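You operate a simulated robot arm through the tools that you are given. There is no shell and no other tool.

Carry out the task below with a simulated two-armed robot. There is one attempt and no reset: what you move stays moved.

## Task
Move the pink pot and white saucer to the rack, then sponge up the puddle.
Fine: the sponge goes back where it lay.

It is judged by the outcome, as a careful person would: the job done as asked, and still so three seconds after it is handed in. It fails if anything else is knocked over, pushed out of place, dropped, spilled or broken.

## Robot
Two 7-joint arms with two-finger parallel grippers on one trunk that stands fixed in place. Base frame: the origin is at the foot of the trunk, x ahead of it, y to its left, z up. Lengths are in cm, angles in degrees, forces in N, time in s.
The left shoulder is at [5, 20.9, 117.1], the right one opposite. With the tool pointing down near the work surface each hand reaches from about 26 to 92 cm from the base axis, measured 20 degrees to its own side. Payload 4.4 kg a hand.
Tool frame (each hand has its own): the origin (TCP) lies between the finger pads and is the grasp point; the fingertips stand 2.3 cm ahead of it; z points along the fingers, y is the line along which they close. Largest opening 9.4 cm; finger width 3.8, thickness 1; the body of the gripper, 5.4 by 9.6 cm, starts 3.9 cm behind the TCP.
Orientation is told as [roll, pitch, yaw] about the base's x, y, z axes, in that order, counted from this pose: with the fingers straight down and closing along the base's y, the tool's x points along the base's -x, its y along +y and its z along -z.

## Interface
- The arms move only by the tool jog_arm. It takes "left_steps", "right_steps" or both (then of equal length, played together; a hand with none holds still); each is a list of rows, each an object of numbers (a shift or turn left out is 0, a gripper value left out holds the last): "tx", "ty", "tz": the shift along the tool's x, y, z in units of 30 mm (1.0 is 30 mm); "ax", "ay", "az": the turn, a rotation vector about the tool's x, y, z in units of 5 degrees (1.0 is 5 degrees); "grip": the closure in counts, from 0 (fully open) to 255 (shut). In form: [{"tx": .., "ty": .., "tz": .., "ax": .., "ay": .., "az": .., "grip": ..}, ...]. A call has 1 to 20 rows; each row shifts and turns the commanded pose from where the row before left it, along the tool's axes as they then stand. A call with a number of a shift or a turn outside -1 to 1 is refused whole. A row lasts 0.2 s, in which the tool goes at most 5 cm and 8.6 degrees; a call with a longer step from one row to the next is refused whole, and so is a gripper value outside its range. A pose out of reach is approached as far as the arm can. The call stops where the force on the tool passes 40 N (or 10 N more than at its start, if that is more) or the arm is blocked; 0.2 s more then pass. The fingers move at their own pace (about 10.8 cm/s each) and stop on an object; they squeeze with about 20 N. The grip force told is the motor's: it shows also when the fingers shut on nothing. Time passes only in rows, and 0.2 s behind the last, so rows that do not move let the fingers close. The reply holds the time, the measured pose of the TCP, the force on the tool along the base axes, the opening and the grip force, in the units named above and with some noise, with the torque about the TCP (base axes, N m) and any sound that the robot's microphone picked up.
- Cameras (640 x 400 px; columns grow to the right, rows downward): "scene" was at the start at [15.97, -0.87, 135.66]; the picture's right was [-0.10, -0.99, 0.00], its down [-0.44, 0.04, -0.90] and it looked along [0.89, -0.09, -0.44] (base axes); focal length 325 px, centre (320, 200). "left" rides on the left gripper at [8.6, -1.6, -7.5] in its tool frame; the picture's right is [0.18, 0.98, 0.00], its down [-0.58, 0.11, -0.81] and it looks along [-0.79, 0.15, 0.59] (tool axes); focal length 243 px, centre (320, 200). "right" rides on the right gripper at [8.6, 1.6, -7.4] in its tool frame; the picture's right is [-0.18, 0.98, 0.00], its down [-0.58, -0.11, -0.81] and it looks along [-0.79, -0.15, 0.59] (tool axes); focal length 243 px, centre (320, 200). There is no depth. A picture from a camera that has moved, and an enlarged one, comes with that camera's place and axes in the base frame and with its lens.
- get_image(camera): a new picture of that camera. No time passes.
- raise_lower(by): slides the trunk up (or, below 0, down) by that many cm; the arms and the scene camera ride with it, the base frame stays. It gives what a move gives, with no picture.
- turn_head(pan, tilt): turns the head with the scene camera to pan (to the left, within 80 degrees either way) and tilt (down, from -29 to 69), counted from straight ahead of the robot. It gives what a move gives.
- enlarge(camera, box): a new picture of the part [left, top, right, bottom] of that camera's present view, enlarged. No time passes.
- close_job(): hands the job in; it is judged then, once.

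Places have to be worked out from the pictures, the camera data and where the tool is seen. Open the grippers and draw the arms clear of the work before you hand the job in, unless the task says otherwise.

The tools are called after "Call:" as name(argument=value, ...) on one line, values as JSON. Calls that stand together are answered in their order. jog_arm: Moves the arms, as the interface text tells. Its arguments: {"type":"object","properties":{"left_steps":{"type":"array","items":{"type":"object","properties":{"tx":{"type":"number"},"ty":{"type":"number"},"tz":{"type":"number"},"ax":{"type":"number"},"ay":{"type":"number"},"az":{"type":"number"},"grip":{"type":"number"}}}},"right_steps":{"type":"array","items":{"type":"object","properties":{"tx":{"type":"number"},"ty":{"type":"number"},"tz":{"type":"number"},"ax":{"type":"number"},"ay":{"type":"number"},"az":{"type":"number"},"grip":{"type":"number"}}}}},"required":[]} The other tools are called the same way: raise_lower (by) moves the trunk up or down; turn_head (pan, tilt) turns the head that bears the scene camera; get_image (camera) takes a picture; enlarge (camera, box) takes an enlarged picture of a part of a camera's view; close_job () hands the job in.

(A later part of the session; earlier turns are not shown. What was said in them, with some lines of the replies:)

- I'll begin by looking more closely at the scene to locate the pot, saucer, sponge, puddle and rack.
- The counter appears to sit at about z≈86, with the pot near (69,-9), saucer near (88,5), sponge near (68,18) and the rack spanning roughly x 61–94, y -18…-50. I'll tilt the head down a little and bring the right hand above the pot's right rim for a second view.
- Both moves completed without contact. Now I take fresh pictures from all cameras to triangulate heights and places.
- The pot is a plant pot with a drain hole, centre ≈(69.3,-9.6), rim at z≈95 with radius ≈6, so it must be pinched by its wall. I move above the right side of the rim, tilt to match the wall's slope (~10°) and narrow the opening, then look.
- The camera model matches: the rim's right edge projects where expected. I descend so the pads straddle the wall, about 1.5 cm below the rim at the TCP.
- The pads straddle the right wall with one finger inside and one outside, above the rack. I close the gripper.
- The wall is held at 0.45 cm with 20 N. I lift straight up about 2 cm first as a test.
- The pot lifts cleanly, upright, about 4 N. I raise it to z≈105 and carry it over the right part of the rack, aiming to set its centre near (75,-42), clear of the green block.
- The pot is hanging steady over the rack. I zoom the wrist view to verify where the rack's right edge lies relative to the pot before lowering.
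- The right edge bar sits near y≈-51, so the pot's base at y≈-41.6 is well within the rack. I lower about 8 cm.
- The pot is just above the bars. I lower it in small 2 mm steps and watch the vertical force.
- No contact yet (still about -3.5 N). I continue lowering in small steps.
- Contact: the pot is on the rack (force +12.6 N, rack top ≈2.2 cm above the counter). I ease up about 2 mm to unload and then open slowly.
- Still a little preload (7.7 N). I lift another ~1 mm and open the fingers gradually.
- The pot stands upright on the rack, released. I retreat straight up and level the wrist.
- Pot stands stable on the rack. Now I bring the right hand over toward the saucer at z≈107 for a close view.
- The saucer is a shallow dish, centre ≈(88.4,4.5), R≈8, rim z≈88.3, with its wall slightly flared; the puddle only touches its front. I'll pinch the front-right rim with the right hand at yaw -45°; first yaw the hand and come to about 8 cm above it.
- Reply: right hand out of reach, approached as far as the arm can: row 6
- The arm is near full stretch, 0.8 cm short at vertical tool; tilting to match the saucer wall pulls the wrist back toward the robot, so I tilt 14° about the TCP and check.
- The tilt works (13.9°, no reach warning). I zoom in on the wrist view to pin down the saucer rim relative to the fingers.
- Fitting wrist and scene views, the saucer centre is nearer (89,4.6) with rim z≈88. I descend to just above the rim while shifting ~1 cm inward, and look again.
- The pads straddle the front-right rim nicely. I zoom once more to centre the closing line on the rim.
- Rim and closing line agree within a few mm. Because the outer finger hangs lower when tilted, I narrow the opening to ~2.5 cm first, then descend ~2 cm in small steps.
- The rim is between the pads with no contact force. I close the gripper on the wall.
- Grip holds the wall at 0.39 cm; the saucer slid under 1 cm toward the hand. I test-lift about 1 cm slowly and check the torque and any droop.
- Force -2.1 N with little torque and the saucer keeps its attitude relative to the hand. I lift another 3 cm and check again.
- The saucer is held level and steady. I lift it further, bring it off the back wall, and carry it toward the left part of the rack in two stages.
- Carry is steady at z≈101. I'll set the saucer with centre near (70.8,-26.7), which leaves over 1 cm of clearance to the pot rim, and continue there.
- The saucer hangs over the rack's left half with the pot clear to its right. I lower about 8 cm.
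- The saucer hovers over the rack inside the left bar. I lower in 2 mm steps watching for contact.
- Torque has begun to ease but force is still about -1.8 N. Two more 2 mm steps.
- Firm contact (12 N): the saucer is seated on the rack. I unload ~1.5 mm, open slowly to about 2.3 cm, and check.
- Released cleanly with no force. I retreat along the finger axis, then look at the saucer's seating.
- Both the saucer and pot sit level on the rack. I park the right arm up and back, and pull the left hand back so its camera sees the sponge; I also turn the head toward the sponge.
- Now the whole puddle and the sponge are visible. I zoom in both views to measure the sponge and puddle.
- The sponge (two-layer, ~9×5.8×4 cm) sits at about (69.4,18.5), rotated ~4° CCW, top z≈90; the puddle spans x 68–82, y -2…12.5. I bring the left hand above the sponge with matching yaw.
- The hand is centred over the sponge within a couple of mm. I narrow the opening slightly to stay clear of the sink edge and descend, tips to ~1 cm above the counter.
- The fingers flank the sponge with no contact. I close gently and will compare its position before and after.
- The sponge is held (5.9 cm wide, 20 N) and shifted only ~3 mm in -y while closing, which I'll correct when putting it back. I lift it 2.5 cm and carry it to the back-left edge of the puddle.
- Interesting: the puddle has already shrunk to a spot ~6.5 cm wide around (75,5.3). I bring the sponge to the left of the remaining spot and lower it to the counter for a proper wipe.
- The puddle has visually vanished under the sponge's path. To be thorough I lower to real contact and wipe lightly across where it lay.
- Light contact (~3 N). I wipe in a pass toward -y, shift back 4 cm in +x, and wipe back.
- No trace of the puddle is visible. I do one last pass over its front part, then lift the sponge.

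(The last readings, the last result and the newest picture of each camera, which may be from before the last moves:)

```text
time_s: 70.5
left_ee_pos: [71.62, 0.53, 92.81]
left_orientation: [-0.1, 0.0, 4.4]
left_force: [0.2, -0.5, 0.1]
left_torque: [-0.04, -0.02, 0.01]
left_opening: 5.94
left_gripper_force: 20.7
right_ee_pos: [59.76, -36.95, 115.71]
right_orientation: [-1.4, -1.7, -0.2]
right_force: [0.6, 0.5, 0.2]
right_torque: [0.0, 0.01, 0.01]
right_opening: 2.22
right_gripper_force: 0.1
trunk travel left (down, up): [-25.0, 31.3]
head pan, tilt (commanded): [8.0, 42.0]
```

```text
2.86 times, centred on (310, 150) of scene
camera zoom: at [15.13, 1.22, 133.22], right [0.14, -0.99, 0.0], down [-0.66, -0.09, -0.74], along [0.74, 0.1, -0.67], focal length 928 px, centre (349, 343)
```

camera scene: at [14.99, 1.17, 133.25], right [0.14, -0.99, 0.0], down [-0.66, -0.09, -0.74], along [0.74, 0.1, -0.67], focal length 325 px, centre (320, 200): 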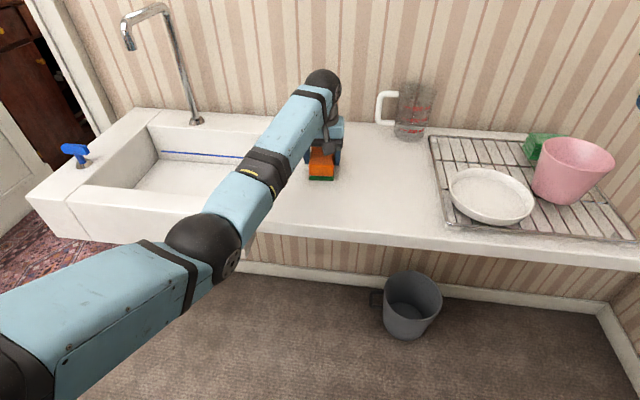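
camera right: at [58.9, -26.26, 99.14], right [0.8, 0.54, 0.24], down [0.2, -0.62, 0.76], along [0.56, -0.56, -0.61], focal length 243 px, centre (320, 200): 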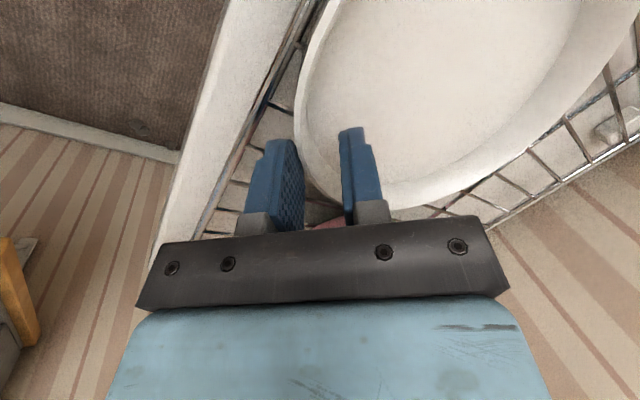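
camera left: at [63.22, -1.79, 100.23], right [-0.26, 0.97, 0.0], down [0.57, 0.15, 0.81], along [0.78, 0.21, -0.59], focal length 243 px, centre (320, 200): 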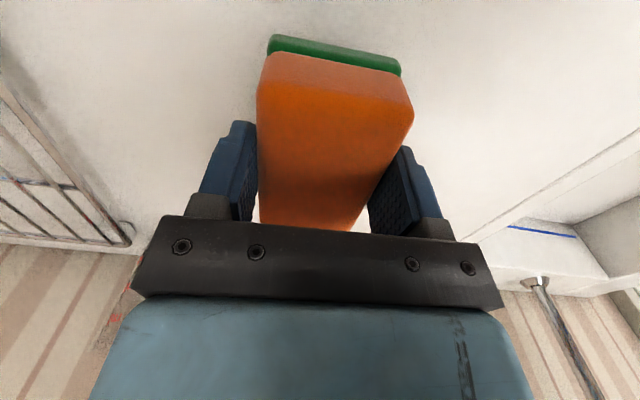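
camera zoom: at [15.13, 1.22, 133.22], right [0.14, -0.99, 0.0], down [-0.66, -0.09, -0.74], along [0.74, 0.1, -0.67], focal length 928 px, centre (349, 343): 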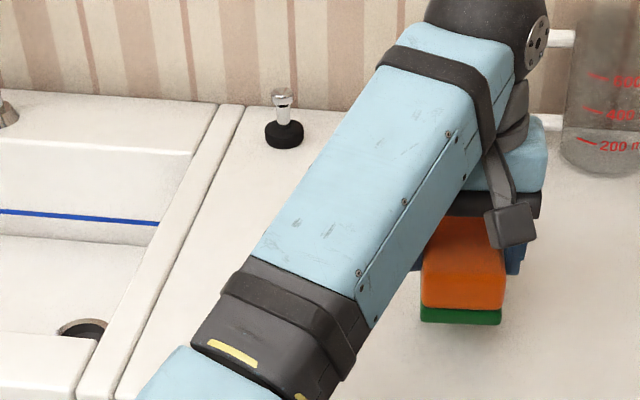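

The sponge keeps the same pose in the hand and the counter is clean. I carry it back to its original place, TCP (69.55,18.7), including the 3 mm correction.

Call:
jog_arm(left_steps=[{"tx": 0.012, "ty": 0.3}, {"tx": 0.0234, "ty": 0.6}, {"tx": 0.0234, "ty": 0.65}, {"tx": 0.0234, "ty": 0.65}, {"tx": 0.0234, "ty": 0.65}, {"tx": 0.0234, "ty": 0.65}, {"tx": 0.0234, "ty": 0.65}, {"tx": 0.0234, "ty": 0.65}, {"tx": 0.0234, "ty": 0.6}, {"tx": 0.0234, "ty": 0.44}, {"tx": 0.012, "ty": 0.25}, {}])

Call:
enlarge(camera="scene", box=[210, 100, 370, 220])

```text
time_s: 73.1
left_ee_pos: [69.6, 18.7, 92.79]
left_orientation: [0.0, 0.1, 4.3]
left_force: [-0.8, 1.2, -0.2]
left_torque: [-0.01, 0.01, 0.01]
left_opening: 5.94
left_gripper_force: 20.3
right_ee_pos: [59.79, -37.09, 115.7]
right_orientation: [-1.4, -1.7, -0.2]
right_force: [-0.1, -0.7, 1.0]
right_torque: [0.0, 0.0, -0.01]
right_opening: 2.24
right_gripper_force: 0.1
trunk travel left (down, up): [-25.0, 31.3]
head pan, tilt (commanded): [8.0, 42.0]
```

```text
3.33 times, centred on (290, 160) of scene
camera zoom: at [15.13, 1.22, 133.22], right [0.14, -0.99, 0.0], down [-0.66, -0.09, -0.74], along [0.74, 0.1, -0.67], focal length 1083 px, centre (420, 333)
```

zoom: 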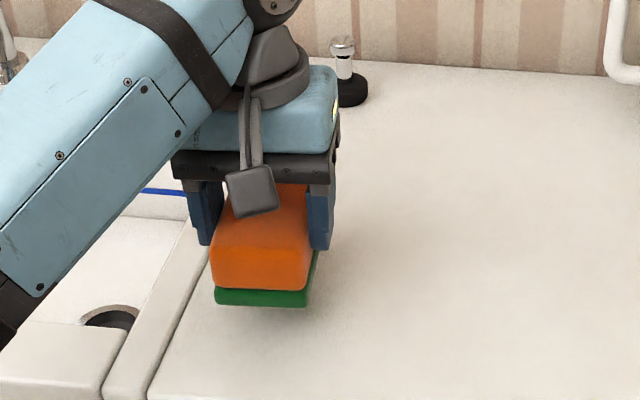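

The counter is clear and the sponge is above its spot. I lower it to just above contact, then in small steps.

Call:
jog_arm(left_steps=[{"tz": 0.3}, {"tz": 0.35}, {"tz": 0.25}, {"tz": 0.1}, {"tz": 0.03}, {"tz": 0.03}, {}])

Call:
enlarge(camera="scene", box=[210, 100, 370, 220])

```text
time_s: 74.7
left_ee_pos: [69.6, 18.75, 89.64]
left_orientation: [0.0, 0.1, 4.3]
left_force: [-0.1, 0.1, -1.1]
left_torque: [-0.01, 0.01, -0.02]
left_opening: 5.97
left_gripper_force: 20.4
right_ee_pos: [59.8, -36.91, 115.64]
right_orientation: [-1.4, -1.7, -0.2]
right_force: [0.3, -0.3, -0.2]
right_torque: [0.01, 0.0, -0.03]
right_opening: 2.2
right_gripper_force: 0.1
trunk travel left (down, up): [-25.0, 31.3]
head pan, tilt (commanded): [8.0, 42.0]
```

```text
3.33 times, centred on (290, 160) of scene
camera zoom: at [15.13, 1.23, 133.22], right [0.14, -0.99, 0.0], down [-0.66, -0.09, -0.74], along [0.74, 0.1, -0.67], focal length 1083 px, centre (420, 333)
```

zoom: 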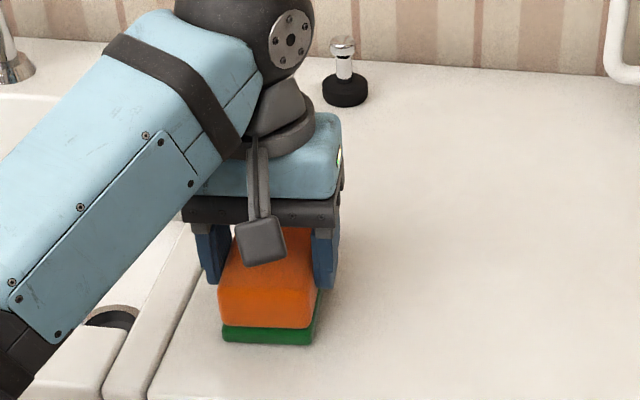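

It lines up with the original outline to within a few pixels, still about 1–2 mm up. Two more tiny steps down to contact.

Call:
jog_arm(left_steps=[{"tz": 0.03}, {"tz": 0.02}, {}])

```text
time_s: 75.5
left_ee_pos: [69.52, 18.69, 89.55]
left_orientation: [0.0, 0.0, 4.3]
left_force: [2.3, 1.1, 4.1]
left_torque: [-0.01, 0.04, -0.01]
left_opening: 5.96
left_gripper_force: 19.9
right_ee_pos: [59.79, -37.0, 115.66]
right_orientation: [-1.4, -1.6, -0.2]
right_force: [0.8, 0.8, 0.6]
right_torque: [-0.01, 0.0, 0.02]
right_opening: 2.19
right_gripper_force: 0.1
trunk travel left (down, up): [-25.0, 31.3]
head pan, tilt (commanded): [8.0, 42.0]
```

Contact at +4 N: the sponge is down. I open gently to ~7.4 cm and then rise straight up.

Call:
jog_arm(left_steps=[{"tz": -0.012}, {"grip": 90}, {"grip": 75}, {"grip": 54}, {}, {"tz": -0.2}, {"tz": -0.5}, {"tz": -0.7}, {"tz": -0.8}, {"tz": -0.8}, {"tz": -0.8}, {"tz": -0.8}, {}])

Call:
enlarge(camera="scene", box=[230, 120, 390, 220])

Call:
get_image(camera="left")

```text
time_s: 78.3
left_ee_pos: [69.76, 18.6, 103.21]
left_orientation: [0.0, 0.1, 4.4]
left_force: [0.5, 0.6, 0.0]
left_torque: [-0.01, 0.0, 0.04]
left_opening: 7.43
left_gripper_force: 0.0
right_ee_pos: [59.85, -36.94, 115.68]
right_orientation: [-1.4, -1.7, -0.2]
right_force: [0.5, -0.1, -0.8]
right_torque: [0.0, -0.01, 0.02]
right_opening: 2.22
right_gripper_force: 0.1
trunk travel left (down, up): [-25.0, 31.3]
head pan, tilt (commanded): [8.0, 42.0]
```

```text
4.00 times, centred on (310, 170) of scene
camera zoom: at [15.15, 1.24, 133.22], right [0.14, -0.99, 0.0], down [-0.66, -0.09, -0.74], along [0.74, 0.1, -0.67], focal length 1299 px, centre (360, 320)
```

zoom: 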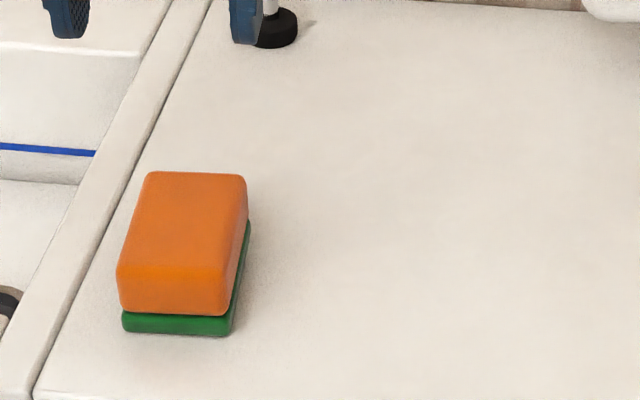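

```text
taken
camera left: at [61.32, 16.35, 110.71], right [-0.26, 0.97, 0.0], down [0.57, 0.15, 0.81], along [0.78, 0.21, -0.59], focal length 243 px, centre (320, 200)
```

left: 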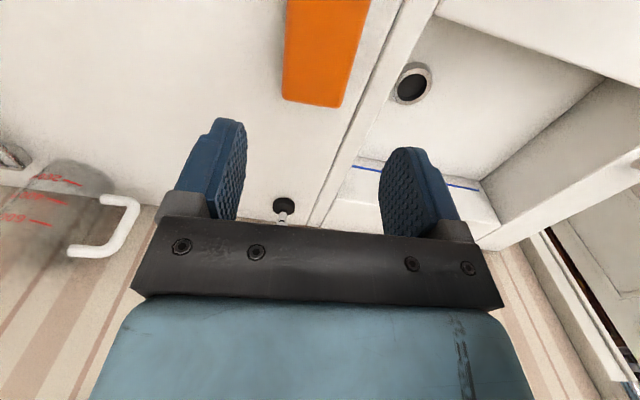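

The sponge matches its original outline within a pixel or two, and the counter is dry. I open both grippers and draw both arms back clear, then check the whole scene.

Call:
jog_arm(left_steps=[{"tz": -0.5, "grip": 0}, {"tz": -0.7}, {"tz": -0.7}, {"tz": -0.6, "tx": 0.4}, {"tx": 0.7}, {"tx": 0.7}, {"tx": 0.7}, {"tx": 0.7}, {"tx": 0.5}, {}], right_steps=[{"tz": -0.2, "grip": 0}, {"tx": 0.3}, {"tx": 0.5}, {"tx": 0.5}, {"tx": 0.5}, {"tx": 0.5}, {"tx": 0.3}, {}, {}, {}])

Call:
turn_head(pan=-5, tilt=38)

Call:
get_image(camera="scene")

Call:
get_image(camera="right")

Call:
get_image(camera="left")

```text
time_s: 80.5
left_ee_pos: [58.46, 17.93, 110.89]
left_orientation: [-0.1, 0.2, 4.4]
left_force: [1.4, -0.2, 0.6]
left_torque: [-0.03, -0.03, 0.02]
left_opening: 9.42
left_gripper_force: 0.1
right_ee_pos: [52.01, -36.99, 115.94]
right_orientation: [-1.4, -1.7, -0.2]
right_force: [-0.7, -0.1, -1.0]
right_torque: [-0.01, 0.02, -0.01]
right_opening: 9.4
right_gripper_force: 0.0
trunk travel left (down, up): [-25.0, 31.3]
head pan, tilt (commanded): [8.0, 42.0]
```

```text
time_s: 81.2
left_ee_pos: [58.41, 17.98, 110.96]
left_orientation: [0.0, 0.1, 4.2]
left_force: [0.3, 0.2, -1.1]
left_torque: [0.0, 0.01, 0.04]
left_opening: 9.42
left_gripper_force: 0.1
right_ee_pos: [52.01, -36.92, 115.91]
right_orientation: [-1.4, -1.7, -0.2]
right_force: [0.4, 0.3, -0.6]
right_torque: [-0.03, -0.02, 0.0]
right_opening: 9.4
right_gripper_force: 0.1
trunk travel left (down, up): [-25.0, 31.3]
head pan, tilt (commanded): [-5.0, 38.0]
```

```text
taken
camera scene: at [15.44, -0.68, 133.82], right [-0.09, -1.0, 0.0], down [-0.61, 0.05, -0.79], along [0.78, -0.07, -0.62], focal length 325 px, centre (320, 200)
```

scene: 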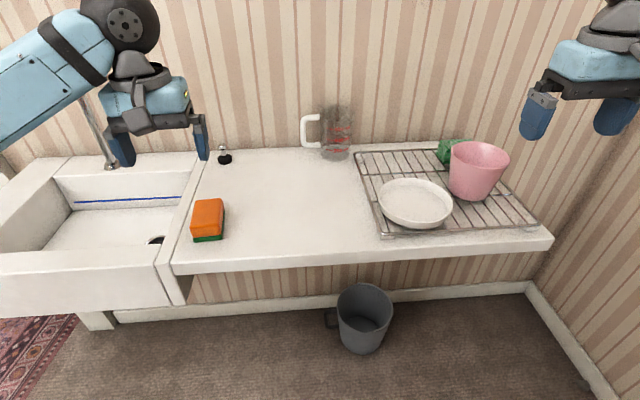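

```text
taken
camera right: at [43.12, -35.15, 123.31], right [0.19, 0.98, -0.02], down [0.56, -0.09, 0.83], along [0.81, -0.16, -0.56], focal length 243 px, centre (320, 200)
```

right: 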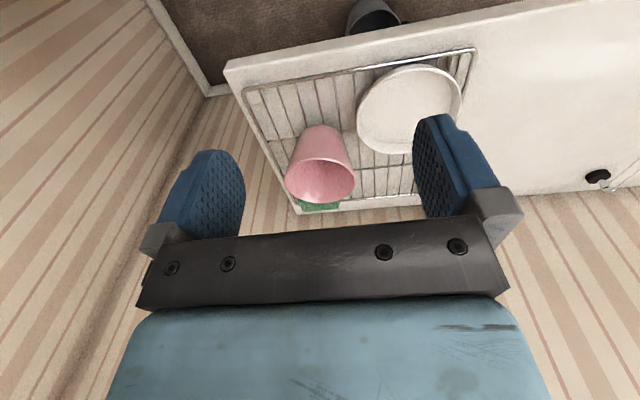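

```text
taken
camera left: at [50.06, 15.61, 118.34], right [-0.26, 0.97, 0.0], down [0.57, 0.15, 0.81], along [0.78, 0.21, -0.59], focal length 243 px, centre (320, 200)
```

left: 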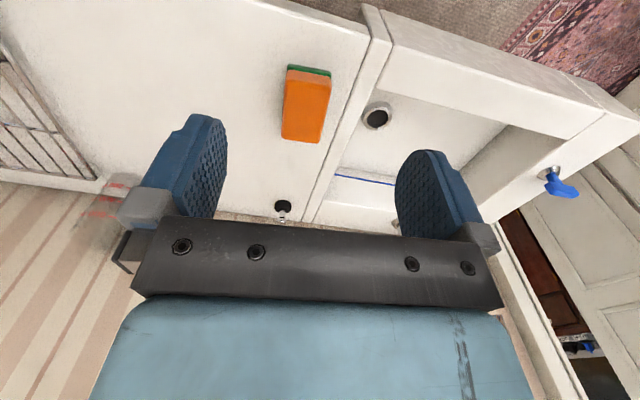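

Everything looks in place; I zoom once on the rack to confirm the saucer and pot are fully supported.

Call:
enlarge(camera="right", box=[220, 30, 500, 220])

Call:
enlarge(camera="scene", box=[340, 120, 560, 260])

```text
2.11 times, centred on (360, 125) of right
camera zoom: at [43.12, -35.15, 123.31], right [0.19, 0.98, -0.02], down [0.56, -0.09, 0.83], along [0.81, -0.16, -0.56], focal length 511 px, centre (236, 358)
```

zoom: 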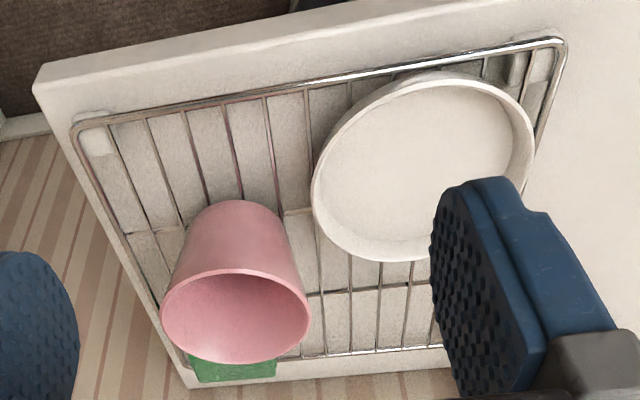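

```text
2.86 times, centred on (450, 190) of scene
camera zoom: at [15.44, -0.68, 133.82], right [-0.09, -1.0, 0.0], down [-0.61, 0.05, -0.79], along [0.78, -0.07, -0.62], focal length 928 px, centre (-51, 229)
```

zoom: 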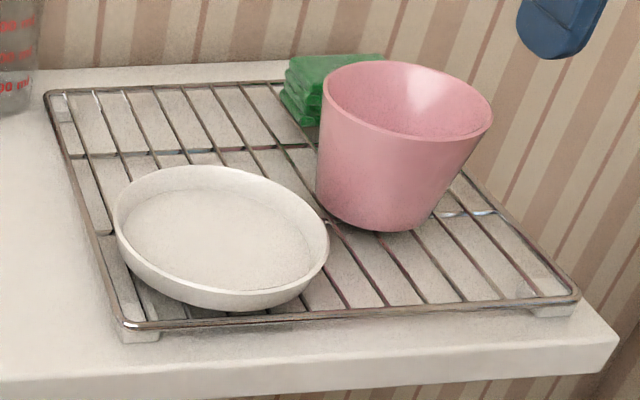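

The saucer and pot sit level inside the rack frame. The puddle is gone and the sponge is back in its place. The jug, plug and green pad have not moved, and both arms are clear with grippers open, so I hand in the job.

Call:
close_job()

```text
The job is handed in.
```

The job is done and handed in. The pink pot and white saucer are on the rack, the puddle is gone, and the sponge is back where it lay.

- **Rack:** The pot stands upright and the saucer sits level, both fully inside the rack frame and clear of each other and the green pad.
- **Puddle:** It faded while the sponge was just above it, before the sponge touched the counter. I then wiped the whole area in contact with the counter, and the last pictures show no trace of it.
- **Sponge:** It matches its original outline in the pictures to within a couple of pixels.
- **Other objects:** The jug, the sink plug and the green pad are where they were. Nothing was knocked over or dropped.

Both grippers are open and both arms are drawn back from the counter.
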